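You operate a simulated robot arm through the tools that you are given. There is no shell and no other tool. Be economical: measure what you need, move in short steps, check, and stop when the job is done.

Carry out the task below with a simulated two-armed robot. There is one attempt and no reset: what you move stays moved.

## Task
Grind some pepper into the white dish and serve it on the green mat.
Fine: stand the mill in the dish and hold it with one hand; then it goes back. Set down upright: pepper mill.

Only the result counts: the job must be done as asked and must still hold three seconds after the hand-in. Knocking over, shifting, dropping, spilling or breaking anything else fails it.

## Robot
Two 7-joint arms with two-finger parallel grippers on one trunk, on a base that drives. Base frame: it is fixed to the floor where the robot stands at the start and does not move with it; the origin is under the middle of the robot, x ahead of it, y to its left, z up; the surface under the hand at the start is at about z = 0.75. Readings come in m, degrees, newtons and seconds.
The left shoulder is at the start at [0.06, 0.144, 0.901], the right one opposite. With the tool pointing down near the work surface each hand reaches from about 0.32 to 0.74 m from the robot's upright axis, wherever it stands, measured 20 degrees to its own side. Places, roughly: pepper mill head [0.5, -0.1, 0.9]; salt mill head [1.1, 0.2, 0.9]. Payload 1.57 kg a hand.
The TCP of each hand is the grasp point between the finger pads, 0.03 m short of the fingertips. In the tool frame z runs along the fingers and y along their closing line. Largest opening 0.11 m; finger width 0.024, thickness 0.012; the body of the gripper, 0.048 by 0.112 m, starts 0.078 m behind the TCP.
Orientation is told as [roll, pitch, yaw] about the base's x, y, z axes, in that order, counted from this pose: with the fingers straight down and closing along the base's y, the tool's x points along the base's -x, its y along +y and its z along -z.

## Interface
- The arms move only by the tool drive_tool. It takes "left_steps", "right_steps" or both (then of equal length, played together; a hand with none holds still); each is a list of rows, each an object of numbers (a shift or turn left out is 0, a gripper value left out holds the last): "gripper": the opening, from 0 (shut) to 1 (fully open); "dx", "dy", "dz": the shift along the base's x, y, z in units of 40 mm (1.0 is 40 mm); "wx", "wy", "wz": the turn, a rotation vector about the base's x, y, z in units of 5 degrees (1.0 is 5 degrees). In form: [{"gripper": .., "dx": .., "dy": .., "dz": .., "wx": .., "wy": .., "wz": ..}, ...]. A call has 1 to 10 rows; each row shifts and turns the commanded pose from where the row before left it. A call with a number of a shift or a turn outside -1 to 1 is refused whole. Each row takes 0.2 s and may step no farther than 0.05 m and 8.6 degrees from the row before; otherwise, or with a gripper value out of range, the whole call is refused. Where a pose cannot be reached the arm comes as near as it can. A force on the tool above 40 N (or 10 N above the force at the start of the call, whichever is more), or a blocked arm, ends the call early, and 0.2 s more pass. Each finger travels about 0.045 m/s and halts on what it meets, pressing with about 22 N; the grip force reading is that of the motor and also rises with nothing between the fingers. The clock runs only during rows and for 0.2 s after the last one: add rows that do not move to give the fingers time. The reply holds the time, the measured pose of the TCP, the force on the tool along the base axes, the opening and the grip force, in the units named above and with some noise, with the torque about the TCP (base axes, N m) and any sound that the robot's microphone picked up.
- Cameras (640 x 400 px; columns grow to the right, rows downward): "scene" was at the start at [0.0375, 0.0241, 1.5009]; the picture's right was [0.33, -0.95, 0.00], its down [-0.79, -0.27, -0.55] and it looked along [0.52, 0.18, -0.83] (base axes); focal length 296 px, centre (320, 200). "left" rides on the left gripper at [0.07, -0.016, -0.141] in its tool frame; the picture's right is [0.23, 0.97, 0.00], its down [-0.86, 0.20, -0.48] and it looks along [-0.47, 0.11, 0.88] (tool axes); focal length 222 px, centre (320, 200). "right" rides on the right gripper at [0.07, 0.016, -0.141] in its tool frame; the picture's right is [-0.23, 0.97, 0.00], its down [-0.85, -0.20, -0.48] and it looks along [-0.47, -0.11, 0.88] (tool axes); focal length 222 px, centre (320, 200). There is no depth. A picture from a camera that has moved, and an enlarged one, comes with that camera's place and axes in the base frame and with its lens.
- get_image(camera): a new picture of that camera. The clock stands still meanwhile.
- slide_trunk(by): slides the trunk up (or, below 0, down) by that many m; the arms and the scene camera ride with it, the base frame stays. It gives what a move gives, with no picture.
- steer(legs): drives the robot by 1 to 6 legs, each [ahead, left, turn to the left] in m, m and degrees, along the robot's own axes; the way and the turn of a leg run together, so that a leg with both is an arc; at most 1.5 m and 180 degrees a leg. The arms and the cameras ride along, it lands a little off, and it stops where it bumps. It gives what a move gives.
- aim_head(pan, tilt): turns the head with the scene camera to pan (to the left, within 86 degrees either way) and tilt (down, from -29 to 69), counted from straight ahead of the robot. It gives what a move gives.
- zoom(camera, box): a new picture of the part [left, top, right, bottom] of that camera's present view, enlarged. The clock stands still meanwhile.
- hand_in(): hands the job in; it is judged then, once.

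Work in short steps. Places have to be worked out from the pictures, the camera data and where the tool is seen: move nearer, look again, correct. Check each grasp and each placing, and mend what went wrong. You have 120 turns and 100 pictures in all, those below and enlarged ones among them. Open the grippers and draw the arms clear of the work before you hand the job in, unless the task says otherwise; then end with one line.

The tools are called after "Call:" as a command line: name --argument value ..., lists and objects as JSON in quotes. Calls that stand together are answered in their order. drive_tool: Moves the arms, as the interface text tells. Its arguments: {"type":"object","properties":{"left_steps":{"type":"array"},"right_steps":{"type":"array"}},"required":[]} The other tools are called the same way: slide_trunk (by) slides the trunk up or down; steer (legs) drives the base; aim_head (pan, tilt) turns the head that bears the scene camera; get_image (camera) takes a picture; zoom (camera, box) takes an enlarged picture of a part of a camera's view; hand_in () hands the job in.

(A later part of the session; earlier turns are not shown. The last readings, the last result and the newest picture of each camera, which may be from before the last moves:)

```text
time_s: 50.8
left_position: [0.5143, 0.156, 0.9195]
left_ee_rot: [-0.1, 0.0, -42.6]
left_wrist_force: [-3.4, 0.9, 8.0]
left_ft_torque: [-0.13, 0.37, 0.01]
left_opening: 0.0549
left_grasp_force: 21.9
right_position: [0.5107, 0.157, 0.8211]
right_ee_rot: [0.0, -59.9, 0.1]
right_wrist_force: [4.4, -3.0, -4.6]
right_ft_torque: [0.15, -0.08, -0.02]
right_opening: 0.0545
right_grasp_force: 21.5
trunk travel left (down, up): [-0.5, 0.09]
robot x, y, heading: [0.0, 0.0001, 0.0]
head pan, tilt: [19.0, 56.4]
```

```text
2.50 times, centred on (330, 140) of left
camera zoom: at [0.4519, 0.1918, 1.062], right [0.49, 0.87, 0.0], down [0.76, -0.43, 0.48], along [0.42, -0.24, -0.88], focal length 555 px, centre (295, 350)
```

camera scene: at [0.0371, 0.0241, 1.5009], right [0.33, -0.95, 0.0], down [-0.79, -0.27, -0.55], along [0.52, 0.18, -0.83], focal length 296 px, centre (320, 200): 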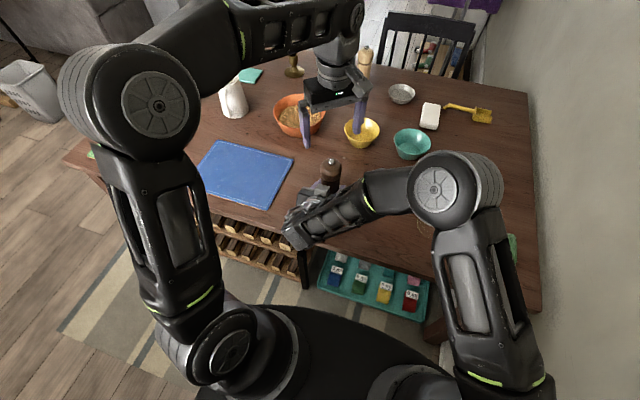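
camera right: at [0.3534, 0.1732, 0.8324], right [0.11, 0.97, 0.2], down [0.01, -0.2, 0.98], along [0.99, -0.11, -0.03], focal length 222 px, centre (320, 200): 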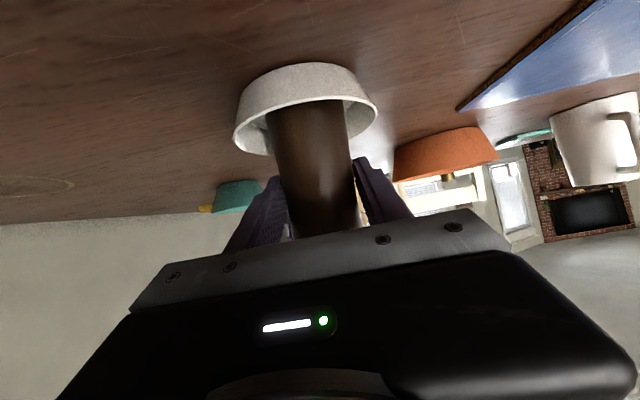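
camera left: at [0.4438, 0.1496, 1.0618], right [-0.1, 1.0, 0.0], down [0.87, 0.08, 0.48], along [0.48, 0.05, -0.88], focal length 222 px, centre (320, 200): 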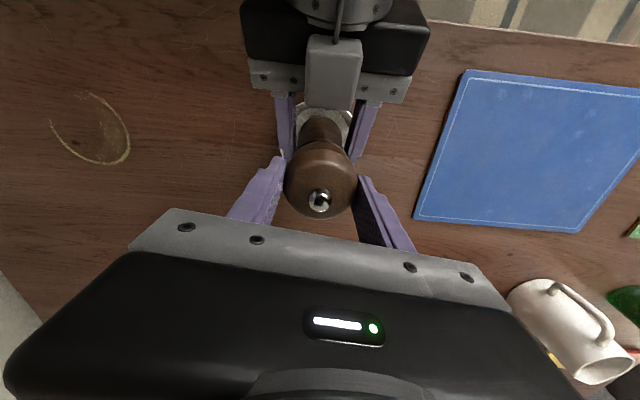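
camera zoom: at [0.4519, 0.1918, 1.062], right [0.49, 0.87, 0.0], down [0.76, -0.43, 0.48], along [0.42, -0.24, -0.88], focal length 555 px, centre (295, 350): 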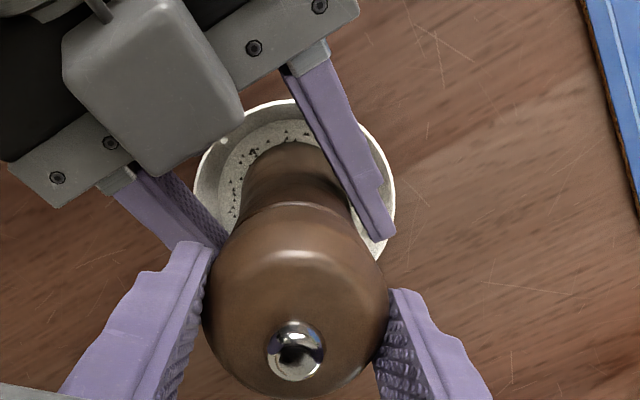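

Plenty of pepper now (about 325° of turning). I release the head and raise the left hand clear.

Call:
drive_tool --left_steps '[{"gripper": 1}, {}, {}, {}, {"dz": 0.8}, {"dz": 0.8}, {"dz": 0.8}, {"dz": 0.8}, {"dz": 0.3}]'

Call:
drive_tool --left_steps '[{"dx": -0.4, "dy": 0.7, "wz": 1}, {"dx": -0.4, "dy": 0.8, "wz": 1}, {"dx": -0.4, "dy": 0.8, "wz": 1}, {"dx": -0.4, "dy": 0.8, "wz": 1}, {"dx": -0.4, "dy": 0.8, "wz": 1}, {"wz": 1}, {"wz": 1}, {"wz": 1}, {"wz": 0.5}]'

Call:
get_image --camera "scene"

```text
time_s: 52.8
left_position: [0.5136, 0.1557, 1.0596]
left_ee_rot: [-0.1, 0.0, -42.5]
left_wrist_force: [0.0, 0.4, -0.9]
left_ft_torque: [-0.01, 0.02, 0.0]
left_opening: 0.1102
left_grasp_force: 0.1
right_position: [0.5114, 0.1567, 0.8208]
right_ee_rot: [0.0, -60.0, 0.1]
right_wrist_force: [0.2, -0.5, 0.6]
right_ft_torque: [-0.13, 0.0, -0.01]
right_opening: 0.0544
right_grasp_force: 21.8
trunk travel left (down, up): [-0.5, 0.09]
robot x, y, heading: [-0.0026, 0.0017, -0.0]
head pan, tilt: [19.0, 56.4]
```

```text
time_s: 54.8
left_position: [0.435, 0.3134, 1.0589]
left_ee_rot: [0.1, -0.1, 0.1]
left_wrist_force: [-0.4, 1.1, -0.9]
left_ft_torque: [0.01, -0.01, 0.01]
left_opening: 0.1101
left_grasp_force: 0.0
right_position: [0.5106, 0.1572, 0.8212]
right_ee_rot: [0.1, -59.9, 0.0]
right_wrist_force: [-0.1, 0.3, 0.6]
right_ft_torque: [-0.07, 0.03, -0.04]
right_opening: 0.0547
right_grasp_force: 21.8
trunk travel left (down, up): [-0.5, 0.09]
robot x, y, heading: [-0.0046, 0.0021, -0.1]
head pan, tilt: [19.0, 56.4]
```

```text
69 pictures are left
camera scene: at [0.0373, 0.0241, 1.5009], right [0.33, -0.95, 0.0], down [-0.79, -0.27, -0.55], along [0.52, 0.18, -0.83], focal length 296 px, centre (320, 200)
```

scene: 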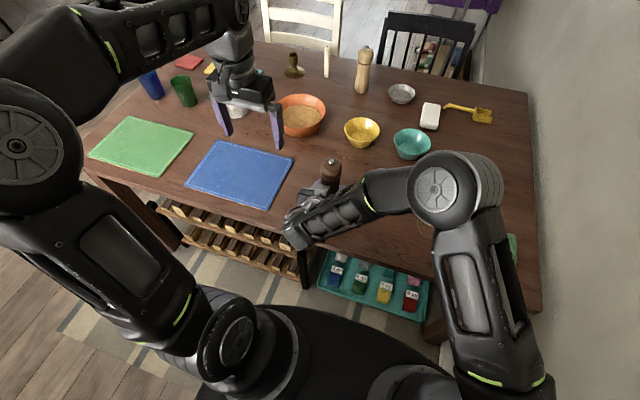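

Left hand is clear. I lift the mill straight out of the dish, pausing briefly, then carry it back toward home.

Call:
drive_tool --right_steps '[{"dz": 0.2}, {"dz": 0.4}, {"dz": 0.5}, {"dz": 0.5}, {"dz": 0.4}, {}, {}]'

Call:
get_image --camera "right"

```text
time_s: 56.4
left_position: [0.4346, 0.3133, 1.0599]
left_ee_rot: [0.0, 0.0, 0.0]
left_wrist_force: [-0.3, 0.2, -0.1]
left_ft_torque: [0.01, -0.01, -0.01]
left_opening: 0.1099
left_grasp_force: 0.1
right_position: [0.5104, 0.1577, 0.9026]
right_ee_rot: [-0.1, -60.1, 0.1]
right_wrist_force: [-0.5, 0.0, -1.4]
right_ft_torque: [-0.02, 0.01, 0.01]
right_opening: 0.0529
right_grasp_force: 21.9
trunk travel left (down, up): [-0.5, 0.09]
robot x, y, heading: [0.0006, 0.0003, 0.2]
head pan, tilt: [19.0, 56.4]
```

```text
68 pictures are left
camera right: at [0.3528, 0.1731, 0.9127], right [0.11, 0.97, 0.2], down [0.01, -0.2, 0.98], along [0.99, -0.11, -0.04], focal length 222 px, centre (320, 200)
```

right: 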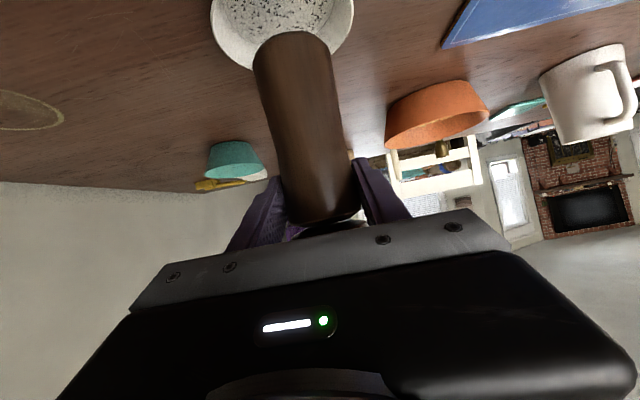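

The mill seems to have slipped down in the grip (the base hangs lower). I check from the other views before moving.

Call:
zoom --camera "scene" --box '[260, 120, 420, 220]'

Call:
zoom --camera "left" --box '[160, 0, 400, 180]'

Call:
zoom --camera "right" --box '[180, 0, 440, 240]'

```text
4.00 times, centred on (340, 170) of scene
camera zoom: at [0.0377, 0.0242, 1.5009], right [0.33, -0.95, 0.0], down [-0.79, -0.27, -0.55], along [0.52, 0.18, -0.83], focal length 1182 px, centre (240, 320)
```

zoom: 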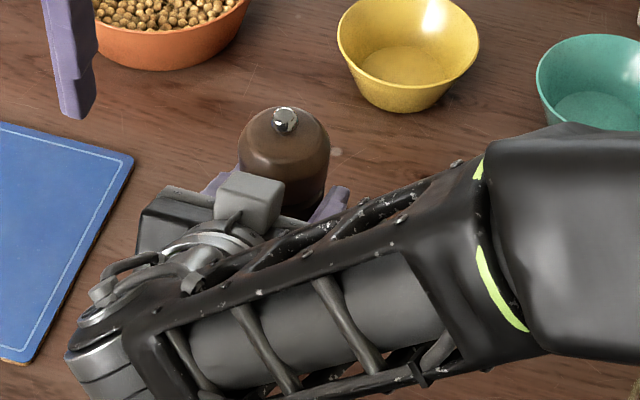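

```text
2.22 times, centred on (280, 90) of left
camera zoom: at [0.3647, 0.2965, 1.202], right [-0.23, 0.97, 0.0], down [0.86, 0.2, 0.48], along [0.47, 0.11, -0.88], focal length 494 px, centre (409, 444)
```

zoom: 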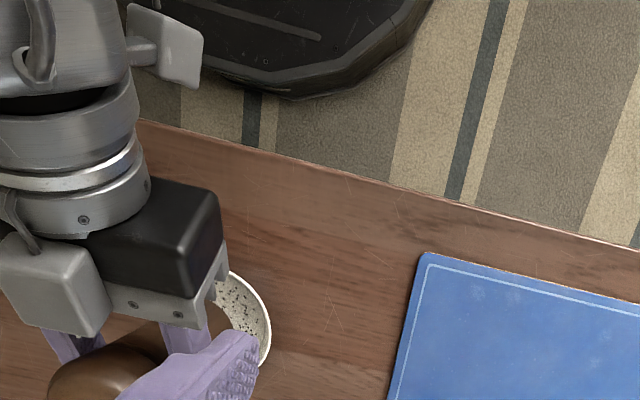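

```text
1.67 times, centred on (310, 120) of right
camera zoom: at [0.3528, 0.1731, 0.9127], right [0.11, 0.97, 0.2], down [0.01, -0.2, 0.98], along [0.99, -0.11, -0.04], focal length 370 px, centre (337, 333)
```

zoom: 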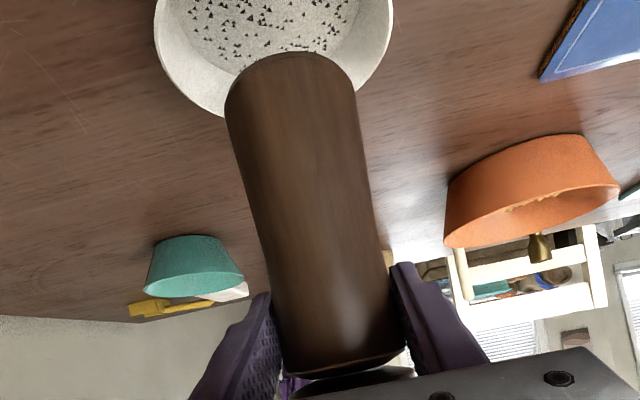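

It slid about 37 mm, is still upright, and now is held just under the seam. I wait a moment to see whether it is still sliding.

Call:
drive_tool --right_steps '[{"gripper": 0}, {}, {}]'

Call:
get_image --camera "right"

```text
time_s: 57.2
left_position: [0.4343, 0.3125, 1.0597]
left_ee_rot: [-0.1, 0.0, 0.0]
left_wrist_force: [-0.4, -0.1, -0.6]
left_ft_torque: [-0.04, 0.04, 0.06]
left_opening: 0.1102
left_grasp_force: 0.0
right_position: [0.5107, 0.1574, 0.9008]
right_ee_rot: [0.1, -60.0, 0.1]
right_wrist_force: [-0.7, -0.7, -2.7]
right_ft_torque: [0.01, 0.0, 0.03]
right_opening: 0.053
right_grasp_force: 22.1
trunk travel left (down, up): [-0.5, 0.09]
robot x, y, heading: [0.0032, 0.0043, -0.2]
head pan, tilt: [19.0, 56.4]
```

```text
64 pictures are left
camera right: at [0.3529, 0.1731, 0.9125], right [0.11, 0.97, 0.2], down [0.01, -0.2, 0.98], along [0.99, -0.11, -0.04], focal length 222 px, centre (320, 200)
```

right: 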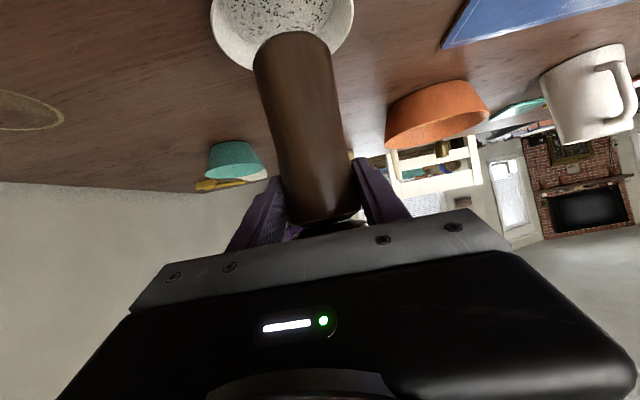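

It is stable. I raise slightly and carry it home gently.

Call:
drive_tool --right_steps '[{"dz": 0.3}, {"dy": -0.4}, {"dy": -0.6, "dx": 0.1}, {"dy": -0.6, "dx": 0.1}, {"dy": -0.6, "dx": 0.1}, {"dy": -0.6, "dx": 0.1}, {"dy": -0.7, "dx": 0.1}, {"dy": -0.7, "dx": 0.1}, {"dy": -0.7, "dx": 0.04}, {"dy": -0.56}]'

Call:
get_image --camera "right"

Call:
zoom --camera "scene" --box '[320, 150, 480, 250]'

```text
time_s: 59.4
left_position: [0.4349, 0.3121, 1.0609]
left_ee_rot: [0.1, 0.0, 0.0]
left_wrist_force: [0.4, -0.3, 1.0]
left_ft_torque: [0.04, 0.02, -0.02]
left_opening: 0.11
left_grasp_force: 0.1
right_position: [0.5352, -0.0609, 0.9142]
right_ee_rot: [-0.1, -59.9, 0.0]
right_wrist_force: [0.5, -0.2, -1.7]
right_ft_torque: [-0.01, 0.03, 0.0]
right_opening: 0.053
right_grasp_force: 22.2
trunk travel left (down, up): [-0.5, 0.09]
robot x, y, heading: [0.0012, -0.0045, -0.1]
head pan, tilt: [19.0, 56.4]
```

```text
63 pictures are left
camera right: at [0.3781, -0.0452, 0.924], right [0.11, 0.97, 0.2], down [0.01, -0.2, 0.98], along [0.99, -0.11, -0.04], focal length 222 px, centre (320, 200)
```

right: 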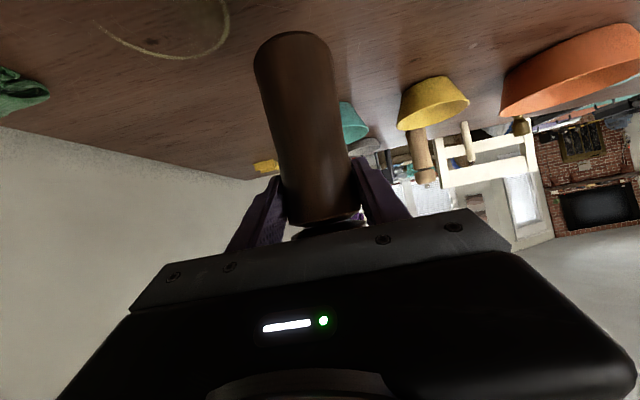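

```text
4.00 times, centred on (400, 200) of scene
camera zoom: at [0.0376, 0.0237, 1.5009], right [0.33, -0.95, 0.0], down [-0.79, -0.27, -0.55], along [0.52, 0.18, -0.83], focal length 1182 px, centre (0, 200)
```

zoom: 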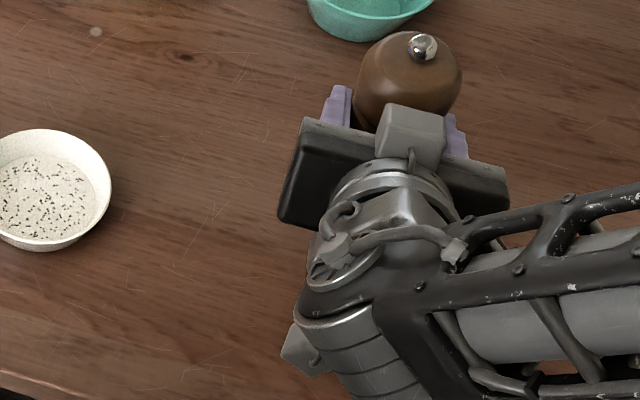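

Dish unmoved and nicely peppered. I lower the mill at its home spot, slowing near the expected touch at TCP z about 0.85.

Call:
drive_tool --right_steps '[{"dz": -0.4}, {"dz": -0.4}, {"dz": -0.3}, {"dz": -0.1}, {"dz": -0.08}, {}]'

Call:
get_image --camera "right"

```text
time_s: 60.8
left_position: [0.4353, 0.3133, 1.0596]
left_ee_rot: [0.0, 0.0, 0.0]
left_wrist_force: [-0.7, -0.8, 0.0]
left_ft_torque: [0.02, 0.01, -0.02]
left_opening: 0.11
left_grasp_force: 0.1
right_position: [0.5362, -0.0604, 0.8623]
right_ee_rot: [0.1, -59.9, 0.0]
right_wrist_force: [-0.7, 0.0, -1.8]
right_ft_torque: [0.01, 0.0, -0.04]
right_opening: 0.0528
right_grasp_force: 21.4
trunk travel left (down, up): [-0.5, 0.09]
robot x, y, heading: [-0.0021, 0.0026, -0.1]
head pan, tilt: [19.0, 56.4]
```

```text
61 pictures are left
camera right: at [0.3784, -0.0453, 0.8728], right [0.11, 0.97, 0.2], down [0.01, -0.2, 0.98], along [0.99, -0.11, -0.04], focal length 222 px, centre (320, 200)
```

right: 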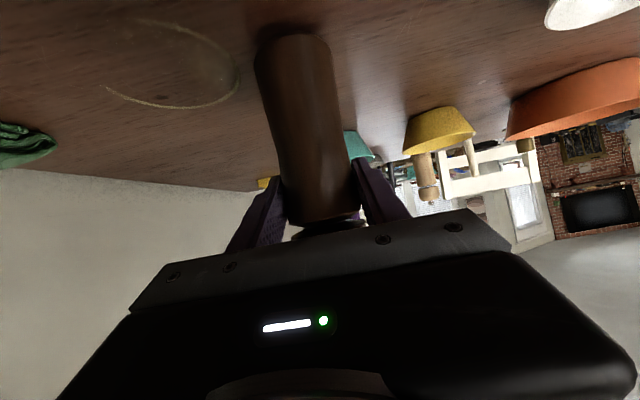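

The shadow shows about a centimetre left. Continue in 2 mm steps.

Call:
drive_tool --right_steps '[{"dz": -0.06}, {"dz": -0.05}, {"dz": -0.05}, {"dz": -0.05}, {}]'

Call:
get_image --camera "right"

```text
time_s: 62.0
left_position: [0.4344, 0.3136, 1.0601]
left_ee_rot: [-0.1, 0.0, 0.0]
left_wrist_force: [0.7, 0.0, 0.6]
left_ft_torque: [-0.02, 0.01, 0.01]
left_opening: 0.1098
left_grasp_force: 0.0
right_position: [0.5369, -0.0608, 0.8536]
right_ee_rot: [0.0, -60.0, 0.2]
right_wrist_force: [-0.4, 0.1, -2.8]
right_ft_torque: [-0.01, -0.04, 0.03]
right_opening: 0.0531
right_grasp_force: 21.6
trunk travel left (down, up): [-0.5, 0.09]
robot x, y, heading: [0.0033, -0.0038, 0.1]
head pan, tilt: [19.0, 56.4]
```

```text
60 pictures are left
camera right: at [0.3783, -0.0455, 0.8647], right [0.11, 0.97, 0.2], down [0.01, -0.2, 0.98], along [0.99, -0.11, -0.04], focal length 222 px, centre (320, 200)
```

right: 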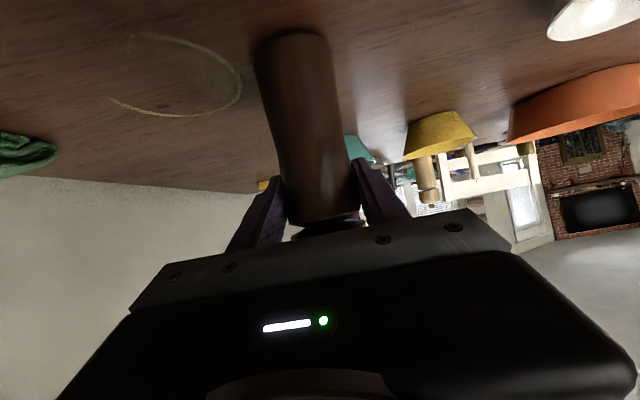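

The base edge reads x 0.516, matching its original place. A few more 1 to 2 mm steps to contact.

Call:
drive_tool --right_steps '[{"dz": -0.04}, {"dz": -0.03}, {}]'

```text
time_s: 62.8
left_position: [0.4341, 0.3131, 1.0593]
left_ee_rot: [0.1, 0.0, 0.0]
left_wrist_force: [0.9, 0.0, -0.6]
left_ft_torque: [-0.03, -0.03, -0.03]
left_opening: 0.11
left_grasp_force: 0.1
right_position: [0.5363, -0.0616, 0.8512]
right_ee_rot: [-0.1, -60.0, -0.1]
right_wrist_force: [0.4, -1.0, 0.7]
right_ft_torque: [-0.03, -0.03, -0.02]
right_opening: 0.0528
right_grasp_force: 22.2
trunk travel left (down, up): [-0.5, 0.09]
robot x, y, heading: [0.0032, 0.0012, 0.2]
head pan, tilt: [19.0, 56.4]
```

Contact starts (Fz rose to +0.7). One more 1 mm, then open slowly.

Call:
drive_tool --right_steps '[{"dz": -0.025}, {}]'

Call:
drive_tool --right_steps '[{"gripper": 0.55}, {"gripper": 0.7}, {"gripper": 1}, {}, {}, {}]'

Call:
get_image --camera "right"

Call:
zoom --camera "scene" --box '[320, 150, 480, 250]'

```text
time_s: 63.4
left_position: [0.4351, 0.3125, 1.0605]
left_ee_rot: [0.0, 0.0, 0.1]
left_wrist_force: [0.0, 1.0, 0.1]
left_ft_torque: [-0.01, -0.02, -0.02]
left_opening: 0.1102
left_grasp_force: 0.1
right_position: [0.5373, -0.0618, 0.8507]
right_ee_rot: [-0.1, -60.3, 0.2]
right_wrist_force: [0.1, -2.8, 5.7]
right_ft_torque: [-0.08, 0.08, 0.02]
right_opening: 0.0531
right_grasp_force: 21.6
trunk travel left (down, up): [-0.5, 0.09]
robot x, y, heading: [0.0003, -0.0028, -0.2]
head pan, tilt: [19.0, 56.4]
```

```text
time_s: 64.8
left_position: [0.4356, 0.3131, 1.0593]
left_ee_rot: [-0.1, 0.0, 0.0]
left_wrist_force: [0.2, -0.5, -1.4]
left_ft_torque: [0.0, -0.04, 0.02]
left_opening: 0.1099
left_grasp_force: 0.0
right_position: [0.5354, -0.0604, 0.8507]
right_ee_rot: [0.1, -60.0, 0.0]
right_wrist_force: [0.6, -0.7, -0.1]
right_ft_torque: [0.0, 0.01, -0.04]
right_opening: 0.11
right_grasp_force: 0.2
trunk travel left (down, up): [-0.5, 0.09]
robot x, y, heading: [-0.0019, 0.0034, 0.2]
head pan, tilt: [19.0, 56.4]
```

```text
59 pictures are left
camera right: at [0.3785, -0.0453, 0.8608], right [0.11, 0.97, 0.2], down [0.01, -0.2, 0.98], along [0.99, -0.11, -0.04], focal length 222 px, centre (320, 200)
```

right: 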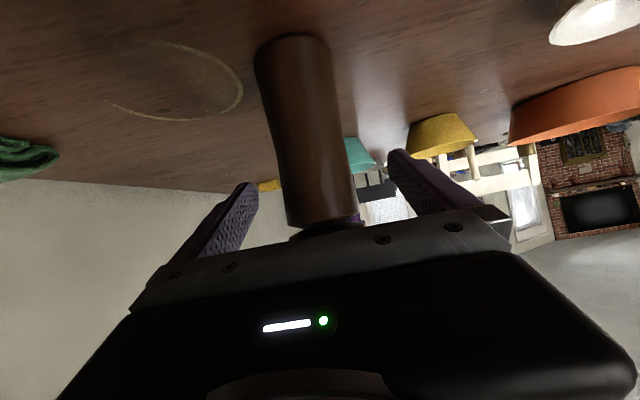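

```text
4.00 times, centred on (400, 200) of scene
camera zoom: at [0.0375, 0.0241, 1.5009], right [0.33, -0.95, 0.0], down [-0.79, -0.27, -0.55], along [0.52, 0.18, -0.83], focal length 1182 px, centre (0, 200)
```

zoom: 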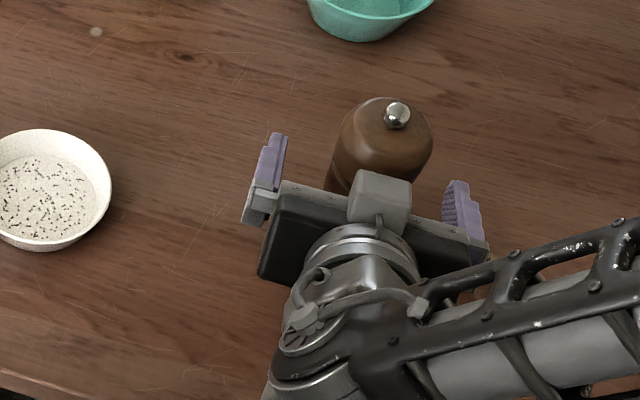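

The mill stands upright, knob within 1–2 mm of its first place. I back the right hand straight out.

Call:
drive_tool --right_steps '[{"dx": -0.4}, {"dx": -0.6}, {"dx": -0.8}, {"dx": -0.2, "dz": 0.5}, {"dz": 0.8}, {"dz": 0.8}, {"dz": 0.8, "wy": 1}, {"wy": 1}, {"wy": 1}, {"wy": 1}]'

Call:
drive_tool --right_steps '[{"wy": 1, "dy": -0.5}, {"wy": 1, "dy": -0.5}, {"wy": 1, "dy": -0.5}, {"wy": 1, "dy": -0.5}, {"wy": 1, "dy": -0.5}, {"wy": 1, "dy": -0.5}, {"wy": 1, "dy": -0.5}, {"wy": 1}]'

Call:
get_image --camera "scene"

Call:
zoom --camera "scene" --box '[240, 140, 480, 290]'

```text
time_s: 67.0
left_position: [0.4346, 0.3136, 1.0604]
left_ee_rot: [-0.1, 0.0, -0.1]
left_wrist_force: [0.8, 0.9, 0.1]
left_ft_torque: [0.04, 0.0, 0.05]
left_opening: 0.1101
left_grasp_force: 0.1
right_position: [0.475, -0.0477, 0.9606]
right_ee_rot: [0.1, -40.0, 0.1]
right_wrist_force: [-0.1, -0.8, 0.3]
right_ft_torque: [-0.03, -0.05, 0.0]
right_opening: 0.1101
right_grasp_force: 0.0
right hand out of reach, approached as far as the arm can: row 3, 4, 5
trunk travel left (down, up): [-0.5, 0.09]
robot x, y, heading: [-0.0024, -0.0025, -0.1]
head pan, tilt: [19.0, 56.4]
```

```text
time_s: 68.8
left_position: [0.4344, 0.3125, 1.0589]
left_ee_rot: [0.1, 0.0, 0.0]
left_wrist_force: [-0.5, 0.5, 0.2]
left_ft_torque: [0.01, 0.05, -0.02]
left_opening: 0.1101
left_grasp_force: 0.0
right_position: [0.4731, -0.1883, 0.9598]
right_ee_rot: [0.0, 0.0, -0.1]
right_wrist_force: [0.8, 0.8, 0.2]
right_ft_torque: [-0.01, -0.02, 0.0]
right_opening: 0.1098
right_grasp_force: 0.1
trunk travel left (down, up): [-0.5, 0.09]
robot x, y, heading: [0.0016, 0.002, 0.0]
head pan, tilt: [19.0, 56.4]
```

```text
57 pictures are left
camera scene: at [0.0381, 0.0242, 1.5009], right [0.33, -0.95, 0.0], down [-0.79, -0.27, -0.55], along [0.52, 0.18, -0.83], focal length 296 px, centre (320, 200)
```

scene: 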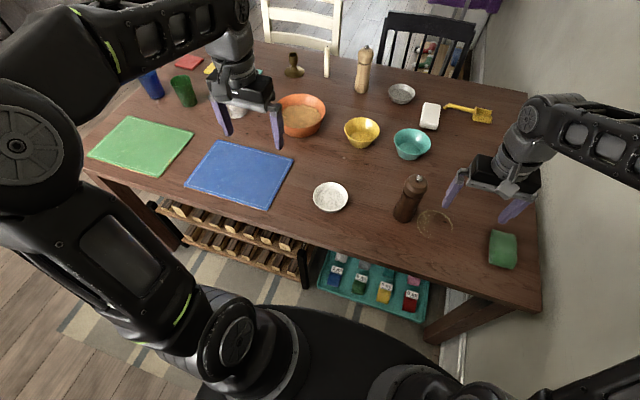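

```text
2.67 times, centred on (360, 215) of scene
camera zoom: at [0.0381, 0.0242, 1.5009], right [0.33, -0.95, 0.0], down [-0.79, -0.27, -0.55], along [0.52, 0.18, -0.83], focal length 788 px, centre (213, 160)
```

zoom: 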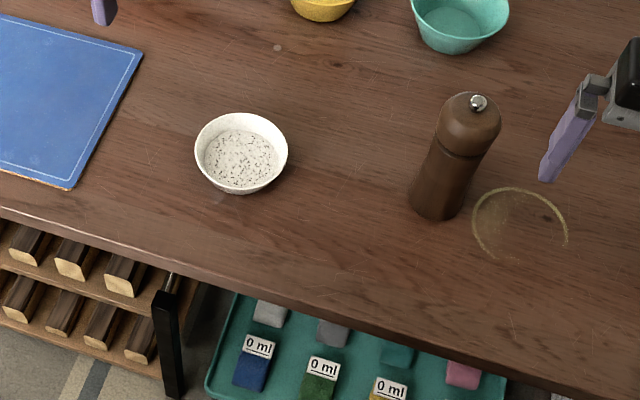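

The mill is home and upright. Next I raise the right hand well above everything and look down-left to check the floor clearance, before driving sideways to reach both dish and green mat with the left hand.

Call:
drive_tool --right_steps '[{"dz": 0.8}, {"dz": 0.8}, {"dz": 0.8}, {"dz": 0.5}]' --left_steps '[{"dz": 0.3}, {}, {}, {}]'

Call:
aim_head --pan 45 --tilt 66

Call:
get_image --camera "scene"

```text
time_s: 69.8
left_position: [0.435, 0.3139, 1.0725]
left_ee_rot: [0.0, 0.1, 0.0]
left_wrist_force: [0.2, -0.2, 0.1]
left_ft_torque: [-0.04, -0.03, 0.0]
left_opening: 0.11
left_grasp_force: 0.1
right_position: [0.4733, -0.1868, 1.0772]
right_ee_rot: [0.0, -0.1, 0.1]
right_wrist_force: [-0.5, 0.2, -0.7]
right_ft_torque: [-0.02, -0.02, -0.01]
right_opening: 0.1099
right_grasp_force: 0.1
trunk travel left (down, up): [-0.5, 0.09]
robot x, y, heading: [0.001, 0.0003, 0.0]
head pan, tilt: [19.0, 56.4]
```

```text
time_s: 70.7
left_position: [0.4355, 0.312, 1.072]
left_ee_rot: [0.1, 0.0, 0.0]
left_wrist_force: [0.4, 0.1, 0.2]
left_ft_torque: [0.01, -0.01, 0.01]
left_opening: 0.1101
left_grasp_force: 0.1
right_position: [0.473, -0.1879, 1.076]
right_ee_rot: [0.1, -0.2, -0.1]
right_wrist_force: [-0.3, -0.8, 0.1]
right_ft_torque: [0.0, 0.01, -0.01]
right_opening: 0.1102
right_grasp_force: 0.0
trunk travel left (down, up): [-0.5, 0.09]
robot x, y, heading: [0.0006, 0.0017, 0.2]
head pan, tilt: [45.0, 66.0]
```

```text
55 pictures are left
camera scene: at [0.0128, 0.043, 1.49], right [0.71, -0.71, 0.0], down [-0.65, -0.65, -0.41], along [0.29, 0.29, -0.91], focal length 296 px, centre (320, 200)
```

scene: 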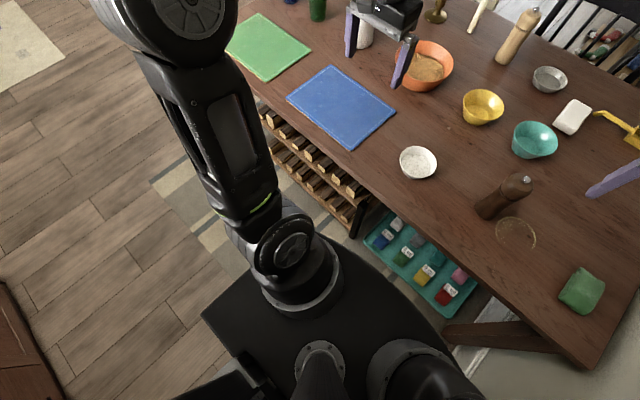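

The rack and bin sit well under the table and the floor on the left is free. I drive 0.40 m to the left.

Call:
steer --legs '[[0, 0.4, 0]]'

Call:
aim_head --pan 10 --tilt 56

Call:
get_image --camera "scene"

Call:
get_image --camera "left"

```text
time_s: 73.2
left_position: [0.4357, 0.7158, 1.0722]
left_ee_rot: [0.0, 0.1, 0.0]
left_wrist_force: [-0.1, -0.8, -0.2]
left_ft_torque: [0.01, 0.0, 0.02]
left_opening: 0.1101
left_grasp_force: 0.0
right_position: [0.4728, 0.2134, 1.078]
right_ee_rot: [-0.1, -0.1, -0.2]
right_wrist_force: [0.3, -0.4, 0.0]
right_ft_torque: [-0.05, 0.01, 0.01]
right_opening: 0.1098
right_grasp_force: 0.1
trunk travel left (down, up): [-0.5, 0.09]
robot x, y, heading: [0.004, 0.4009, 0.1]
head pan, tilt: [45.0, 66.0]
```

```text
time_s: 74.2
left_position: [0.436, 0.7137, 1.0726]
left_ee_rot: [0.1, -0.1, -0.1]
left_wrist_force: [0.2, -0.4, 0.7]
left_ft_torque: [0.02, 0.01, -0.03]
left_opening: 0.11
left_grasp_force: 0.0
right_position: [0.4733, 0.2125, 1.0776]
right_ee_rot: [0.1, -0.1, -0.2]
right_wrist_force: [-0.1, 0.3, 0.4]
right_ft_torque: [0.0, 0.01, 0.01]
right_opening: 0.11
right_grasp_force: 0.0
trunk travel left (down, up): [-0.5, 0.09]
robot x, y, heading: [-0.002, 0.4032, 0.1]
head pan, tilt: [10.0, 56.0]
```

```text
54 pictures are left
camera scene: at [0.0409, 0.415, 1.5014], right [0.17, -0.98, 0.0], down [-0.82, -0.14, -0.56], along [0.55, 0.1, -0.83], focal length 296 px, centre (320, 200)
```

scene: 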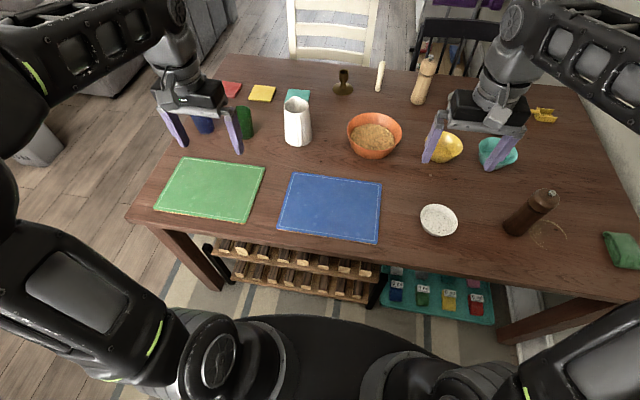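

```text
53 pictures are left
camera left: at [0.3652, 0.6974, 1.2142], right [-0.23, 0.97, 0.0], down [0.86, 0.2, 0.48], along [0.47, 0.11, -0.88], focal length 222 px, centre (320, 200)
```

left: 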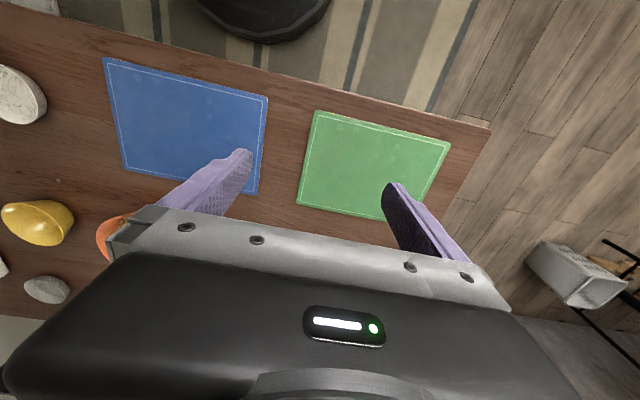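

Now I move the right arm away to the right (above the mill) and bring the left hand over toward the dish, high up.

Call:
drive_tool --right_steps '[{"dy": -0.8}, {"dy": -0.8}, {"dy": -0.8}, {"dy": -0.8}, {"dy": -0.8}, {"dy": -0.8}, {"dy": -0.8}, {"dy": -0.8}]' --left_steps '[{"gripper": 0.4}, {"dy": -0.5}, {"dy": -0.9, "dx": 0.2}, {"dy": -0.9, "dx": 0.2}, {"dy": -0.9, "dx": 0.2}, {"dy": -0.9, "dx": 0.2}, {"dy": -0.9, "dx": 0.2}, {"dy": -0.9, "dx": 0.2}]'

Call:
drive_tool --left_steps '[{"dy": -0.9, "dx": 0.2}, {"dy": -0.9, "dx": 0.2}, {"dy": -0.9, "dx": 0.2}, {"dy": -0.9, "dx": 0.13}, {"dy": -0.9}, {"dy": -0.9}, {"dy": -0.9}, {"dy": -0.5}, {}]'

Call:
get_image --camera "left"

Call:
get_image --camera "scene"

```text
time_s: 76.0
left_position: [0.4839, 0.4774, 1.0714]
left_ee_rot: [0.0, 0.1, 0.0]
left_wrist_force: [0.2, 0.2, 1.0]
left_ft_torque: [0.0, 0.01, 0.02]
left_opening: 0.0441
left_grasp_force: 0.0
right_position: [0.4747, 0.0077, 1.0768]
right_ee_rot: [0.1, -0.2, 0.0]
right_wrist_force: [0.6, -0.9, 0.4]
right_ft_torque: [0.01, 0.0, 0.02]
right_opening: 0.1098
right_grasp_force: 0.1
right hand out of reach, approached as far as the arm can: row 7, 8
trunk travel left (down, up): [-0.5, 0.09]
robot x, y, heading: [-0.0028, 0.4036, -0.0]
head pan, tilt: [10.0, 56.0]
```

```text
time_s: 78.0
left_position: [0.4936, 0.4188, 1.0728]
left_ee_rot: [-0.1, -0.2, -0.1]
left_wrist_force: [-0.6, 0.0, 0.2]
left_ft_torque: [-0.01, 0.04, 0.05]
left_opening: 0.044
left_grasp_force: 0.0
left hand out of reach, approached as far as the arm can: row 2, 3, 4, 5, 6, 7, 8
right_position: [0.4738, 0.0111, 1.0769]
right_ee_rot: [0.0, -0.1, -0.1]
right_wrist_force: [0.4, -1.0, 0.3]
right_ft_torque: [0.0, 0.01, 0.0]
right_opening: 0.1101
right_grasp_force: 0.1
trunk travel left (down, up): [-0.5, 0.09]
robot x, y, heading: [-0.0005, 0.4028, -0.3]
head pan, tilt: [10.0, 56.0]
```

```text
52 pictures are left
camera left: at [0.4235, 0.4023, 1.2141], right [-0.23, 0.97, 0.0], down [0.85, 0.2, 0.48], along [0.47, 0.11, -0.88], focal length 222 px, centre (320, 200)
```

left: 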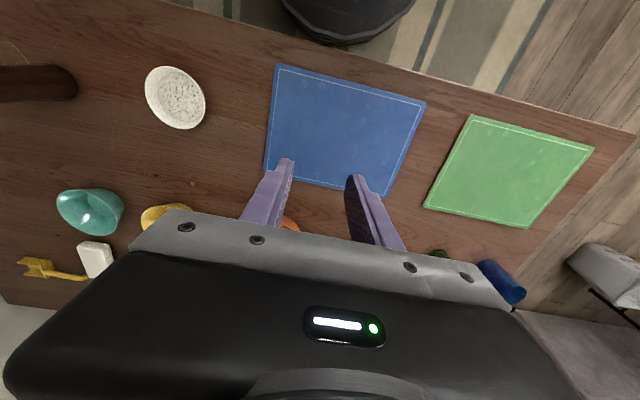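

```text
51 pictures are left
camera scene: at [0.041, 0.415, 1.5014], right [0.17, -0.98, 0.0], down [-0.82, -0.14, -0.56], along [0.55, 0.1, -0.83], focal length 296 px, centre (320, 200)
```

scene: 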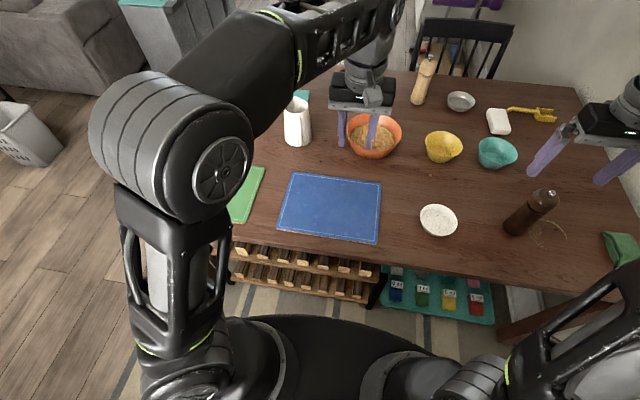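

The left hand's cross-body reach ends near the robot's midline. I drive back right 0.28 m so the dish is comfortably reachable, then will carry the dish by driving left.

Call:
steer --legs '[[0, -0.28, 0]]'

Call:
get_image --camera "left"

Call:
get_image --camera "scene"

```text
time_s: 80.0
left_position: [0.4947, 0.1364, 1.0727]
left_ee_rot: [0.0, -0.2, 0.0]
left_wrist_force: [0.7, 0.7, -0.3]
left_ft_torque: [0.06, 0.0, 0.04]
left_opening: 0.0441
left_grasp_force: 0.1
right_position: [0.4748, -0.2732, 1.0774]
right_ee_rot: [0.1, -0.3, 0.0]
right_wrist_force: [-0.3, 0.1, 0.4]
right_ft_torque: [0.04, 0.0, -0.04]
right_opening: 0.1098
right_grasp_force: 0.0
trunk travel left (down, up): [-0.5, 0.09]
robot x, y, heading: [-0.0008, 0.1154, -0.2]
head pan, tilt: [10.0, 56.0]
```

```text
50 pictures are left
camera left: at [0.4234, 0.1197, 1.2141], right [-0.23, 0.97, 0.0], down [0.85, 0.2, 0.48], along [0.47, 0.11, -0.88], focal length 222 px, centre (320, 200)
```

left: 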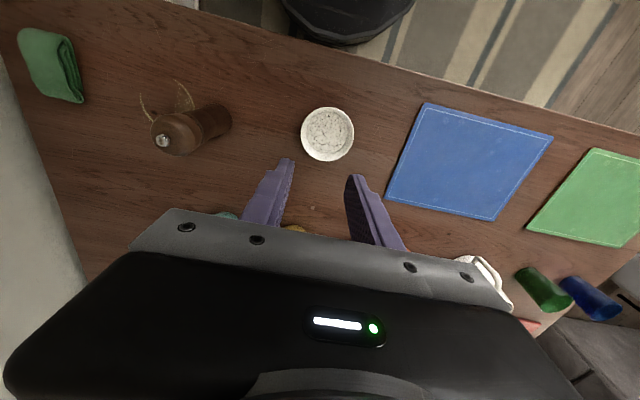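

```text
49 pictures are left
camera scene: at [0.0408, 0.1318, 1.5014], right [0.17, -0.98, 0.0], down [-0.82, -0.14, -0.56], along [0.55, 0.1, -0.83], focal length 296 px, centre (320, 200)
```

scene: 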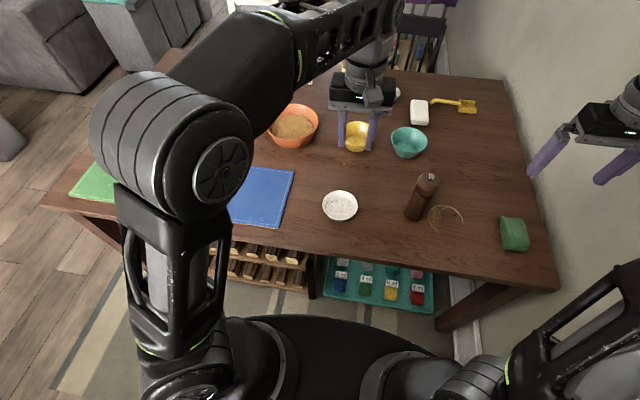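

Dish centre confirmed at (0.512, 0.156). I move over its left rim (y about 0.206) and descend partway, then check.

Call:
drive_tool --left_steps '[{"dy": 0.9, "dx": 0.2}, {"dy": 0.85, "dx": 0.24}, {"dz": -0.9}, {"dz": -0.9}, {"dz": -0.9}, {"dz": -0.9}, {"dz": -0.9}, {"dz": -0.8}, {}]'

Call:
get_image --camera "left"

```text
time_s: 82.0
left_position: [0.5107, 0.2061, 0.8602]
left_ee_rot: [0.0, -0.1, 0.0]
left_wrist_force: [0.4, -0.5, -0.7]
left_ft_torque: [-0.01, -0.01, 0.01]
left_opening: 0.0441
left_grasp_force: 0.0
right_position: [0.4739, -0.2718, 1.0772]
right_ee_rot: [0.0, -0.3, 0.0]
right_wrist_force: [-0.7, -0.2, 0.1]
right_ft_torque: [0.02, 0.06, 0.02]
right_opening: 0.11
right_grasp_force: 0.0
trunk travel left (down, up): [-0.5, 0.09]
robot x, y, heading: [0.0012, 0.1215, 0.0]
head pan, tilt: [10.0, 56.0]
```

```text
48 pictures are left
camera left: at [0.4401, 0.1896, 1.0025], right [-0.23, 0.97, 0.0], down [0.85, 0.2, 0.48], along [0.47, 0.11, -0.88], focal length 222 px, centre (320, 200)
```

left: 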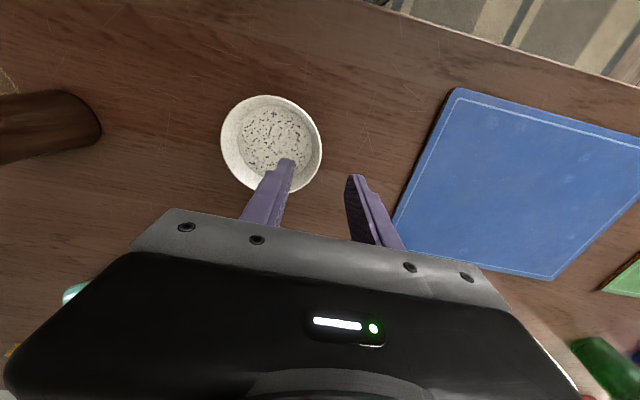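

The rim's left point is at y about 0.206, right between the fingers. I descend to z 0.805 and look again.

Call:
drive_tool --left_steps '[{"dz": -0.5}, {"dz": -0.5}, {"dz": -0.38}, {}]'

Call:
get_image --camera "left"

Call:
zoom --camera "scene" --box '[280, 140, 440, 240]'

```text
time_s: 83.0
left_position: [0.513, 0.2069, 0.8047]
left_ee_rot: [-0.1, -0.2, -0.1]
left_wrist_force: [-0.1, 0.5, 0.3]
left_ft_torque: [0.01, 0.01, 0.02]
left_opening: 0.044
left_grasp_force: 0.1
right_position: [0.474, -0.2716, 1.077]
right_ee_rot: [0.0, -0.2, 0.0]
right_wrist_force: [0.5, 0.2, -0.6]
right_ft_torque: [0.0, -0.03, -0.01]
right_opening: 0.1099
right_grasp_force: 0.0
trunk travel left (down, up): [-0.5, 0.09]
robot x, y, heading: [-0.002, 0.1209, 0.2]
head pan, tilt: [10.0, 56.0]
```

```text
47 pictures are left
camera left: at [0.4408, 0.1907, 0.9474], right [-0.23, 0.97, 0.0], down [0.85, 0.2, 0.48], along [0.47, 0.11, -0.88], focal length 222 px, centre (320, 200)
```

left: 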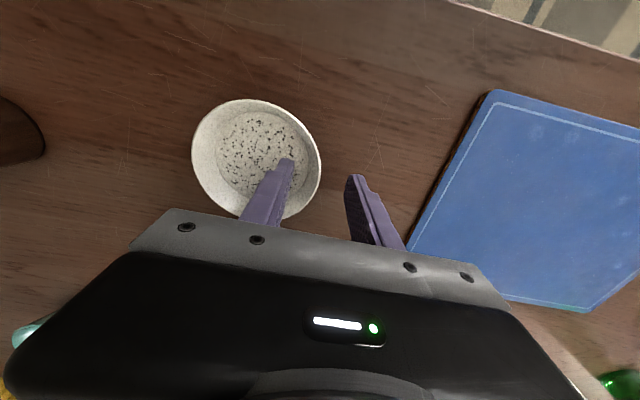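

```text
4.00 times, centred on (360, 190) of scene
camera zoom: at [0.0407, 0.1329, 1.5014], right [0.17, -0.98, 0.0], down [-0.82, -0.14, -0.56], along [0.55, 0.1, -0.83], focal length 1182 px, centre (160, 240)
```

zoom: 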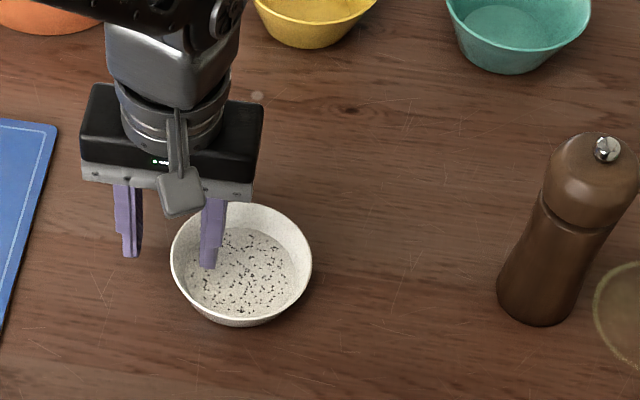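

The inner finger is inside, the outer one outside. Lower 7 mm, shift 2 mm inward to centre on the wall, then close.

Call:
drive_tool --left_steps '[{"dz": -0.1, "dy": -0.05}, {"dz": -0.09}, {"gripper": 0.25}, {"gripper": 0.15}, {"gripper": 0}, {}, {}, {}]'

Call:
get_image --camera "left"

Call:
zoom --camera "scene" --box '[280, 140, 440, 240]'

```text
time_s: 84.8
left_position: [0.5103, 0.2054, 0.7989]
left_ee_rot: [-0.1, -0.2, 0.0]
left_wrist_force: [1.0, -0.1, 1.8]
left_ft_torque: [-0.21, -0.1, 0.1]
left_opening: 0.0043
left_grasp_force: 21.8
right_position: [0.474, -0.2718, 1.0774]
right_ee_rot: [0.0, -0.2, 0.1]
right_wrist_force: [-0.3, -0.4, 0.3]
right_ft_torque: [0.02, 0.04, -0.01]
right_opening: 0.1098
right_grasp_force: 0.0
trunk travel left (down, up): [-0.5, 0.09]
robot x, y, heading: [-0.002, 0.1201, -0.1]
head pan, tilt: [10.0, 56.0]
```

```text
45 pictures are left
camera left: at [0.4409, 0.1888, 0.9396], right [-0.23, 0.97, 0.0], down [0.85, 0.2, 0.48], along [0.47, 0.11, -0.88], focal length 222 px, centre (320, 200)
```

left: 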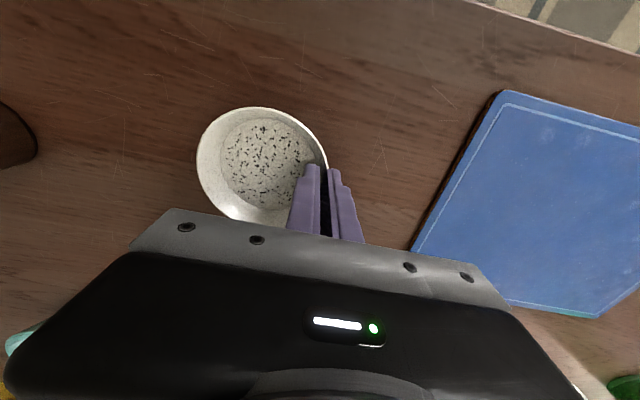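

```text
4.00 times, centred on (360, 190) of scene
camera zoom: at [0.0406, 0.1329, 1.5014], right [0.17, -0.98, 0.0], down [-0.82, -0.14, -0.56], along [0.55, 0.1, -0.83], focal length 1182 px, centre (160, 240)
```

zoom: 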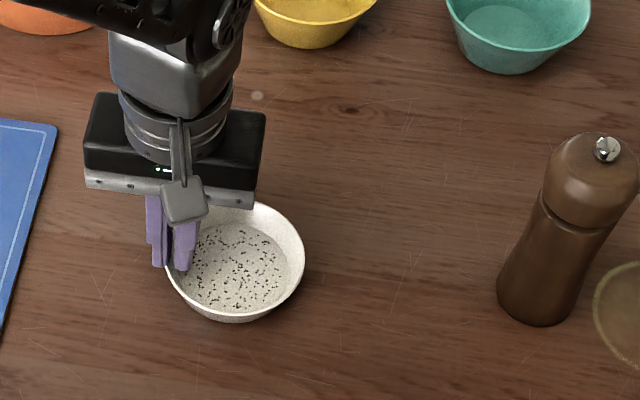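

The wall is pinched, but it flares, so vertical pads would tilt the dish when lifted. I reopen a little, raise, and roll the hand -25° to match the wall slope.

Call:
drive_tool --left_steps '[{"gripper": 0.22}, {}, {"dz": 0.4}, {"dz": 0.5, "wx": -1}, {"wx": -1, "dy": 0.2}, {"wx": -1}, {"wx": -1}, {"wx": -1}, {}]'

Call:
get_image --camera "left"

Call:
zoom --camera "scene" --box '[280, 140, 440, 240]'

```text
time_s: 86.8
left_position: [0.5109, 0.2128, 0.8329]
left_ee_rot: [-25.1, -0.2, 0.1]
left_wrist_force: [0.4, -0.6, 0.0]
left_ft_torque: [0.0, 0.01, -0.05]
left_opening: 0.0242
left_grasp_force: 0.0
right_position: [0.4739, -0.2728, 1.0781]
right_ee_rot: [0.1, -0.2, 0.0]
right_wrist_force: [-0.9, 0.1, 0.0]
right_ft_torque: [-0.03, 0.06, 0.01]
right_opening: 0.1098
right_grasp_force: 0.1
trunk travel left (down, up): [-0.5, 0.09]
robot x, y, heading: [0.0008, 0.1212, 0.0]
head pan, tilt: [10.0, 56.0]
```

```text
43 pictures are left
camera left: at [0.4409, 0.2576, 0.9689], right [-0.23, 0.88, -0.41], down [0.85, 0.38, 0.35], along [0.47, -0.27, -0.84], focal length 222 px, centre (320, 200)
```

left: 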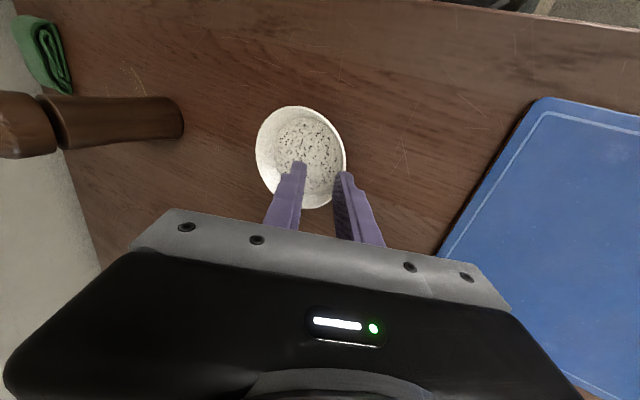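

```text
4.00 times, centred on (360, 190) of scene
camera zoom: at [0.0408, 0.1327, 1.5014], right [0.17, -0.98, 0.0], down [-0.82, -0.14, -0.56], along [0.55, 0.1, -0.83], focal length 1182 px, centre (160, 240)
```

zoom: 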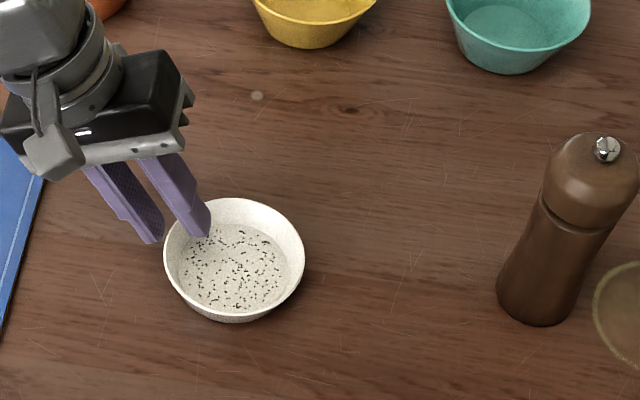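

The dish now centres at about (0.515, 0.163). I shift left 22 mm to align with the wall and slide down along the slope, stopping short to check.

Call:
drive_tool --left_steps '[{"dy": 0.55, "dx": 0.08}, {"dy": -0.13, "dz": -0.3}, {"dy": -0.13, "dz": -0.3}, {}]'

Call:
zoom --camera "left" --box '[220, 80, 420, 240]'

Call:
zoom --camera "scene" --box '[300, 160, 396, 220]'

```text
time_s: 87.8
left_position: [0.5139, 0.2229, 0.8097]
left_ee_rot: [-25.2, -0.2, 0.1]
left_wrist_force: [-0.2, -0.8, 0.8]
left_ft_torque: [0.01, 0.0, 0.01]
left_opening: 0.0244
left_grasp_force: 0.0
right_position: [0.474, -0.272, 1.0775]
right_ee_rot: [0.0, -0.3, 0.0]
right_wrist_force: [-0.3, -0.3, -0.4]
right_ft_torque: [0.01, 0.01, -0.01]
right_opening: 0.11
right_grasp_force: 0.0
trunk travel left (down, up): [-0.5, 0.09]
robot x, y, heading: [0.0, 0.1199, -0.1]
head pan, tilt: [10.0, 56.0]
```

```text
2.50 times, centred on (320, 160) of left
camera zoom: at [0.4439, 0.2688, 0.9449], right [-0.23, 0.88, -0.41], down [0.85, 0.38, 0.35], along [0.47, -0.27, -0.84], focal length 555 px, centre (320, 300)
```

zoom: 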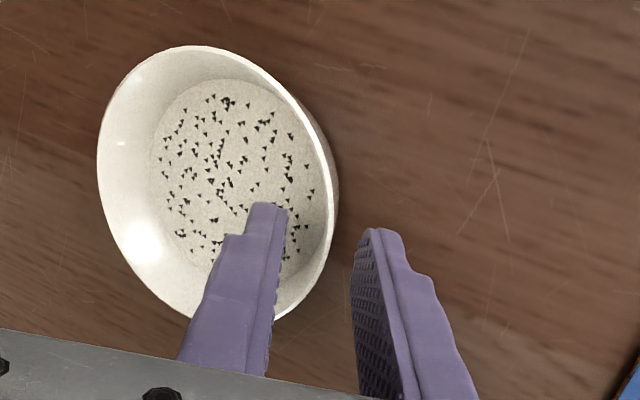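

```text
6.67 times, centred on (348, 190) of scene
camera zoom: at [0.0408, 0.1329, 1.5014], right [0.17, -0.98, 0.0], down [-0.82, -0.14, -0.56], along [0.55, 0.1, -0.83], focal length 1970 px, centre (133, 267)
```

zoom: 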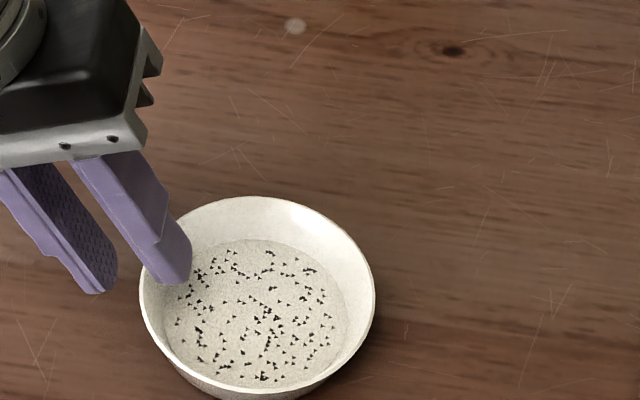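

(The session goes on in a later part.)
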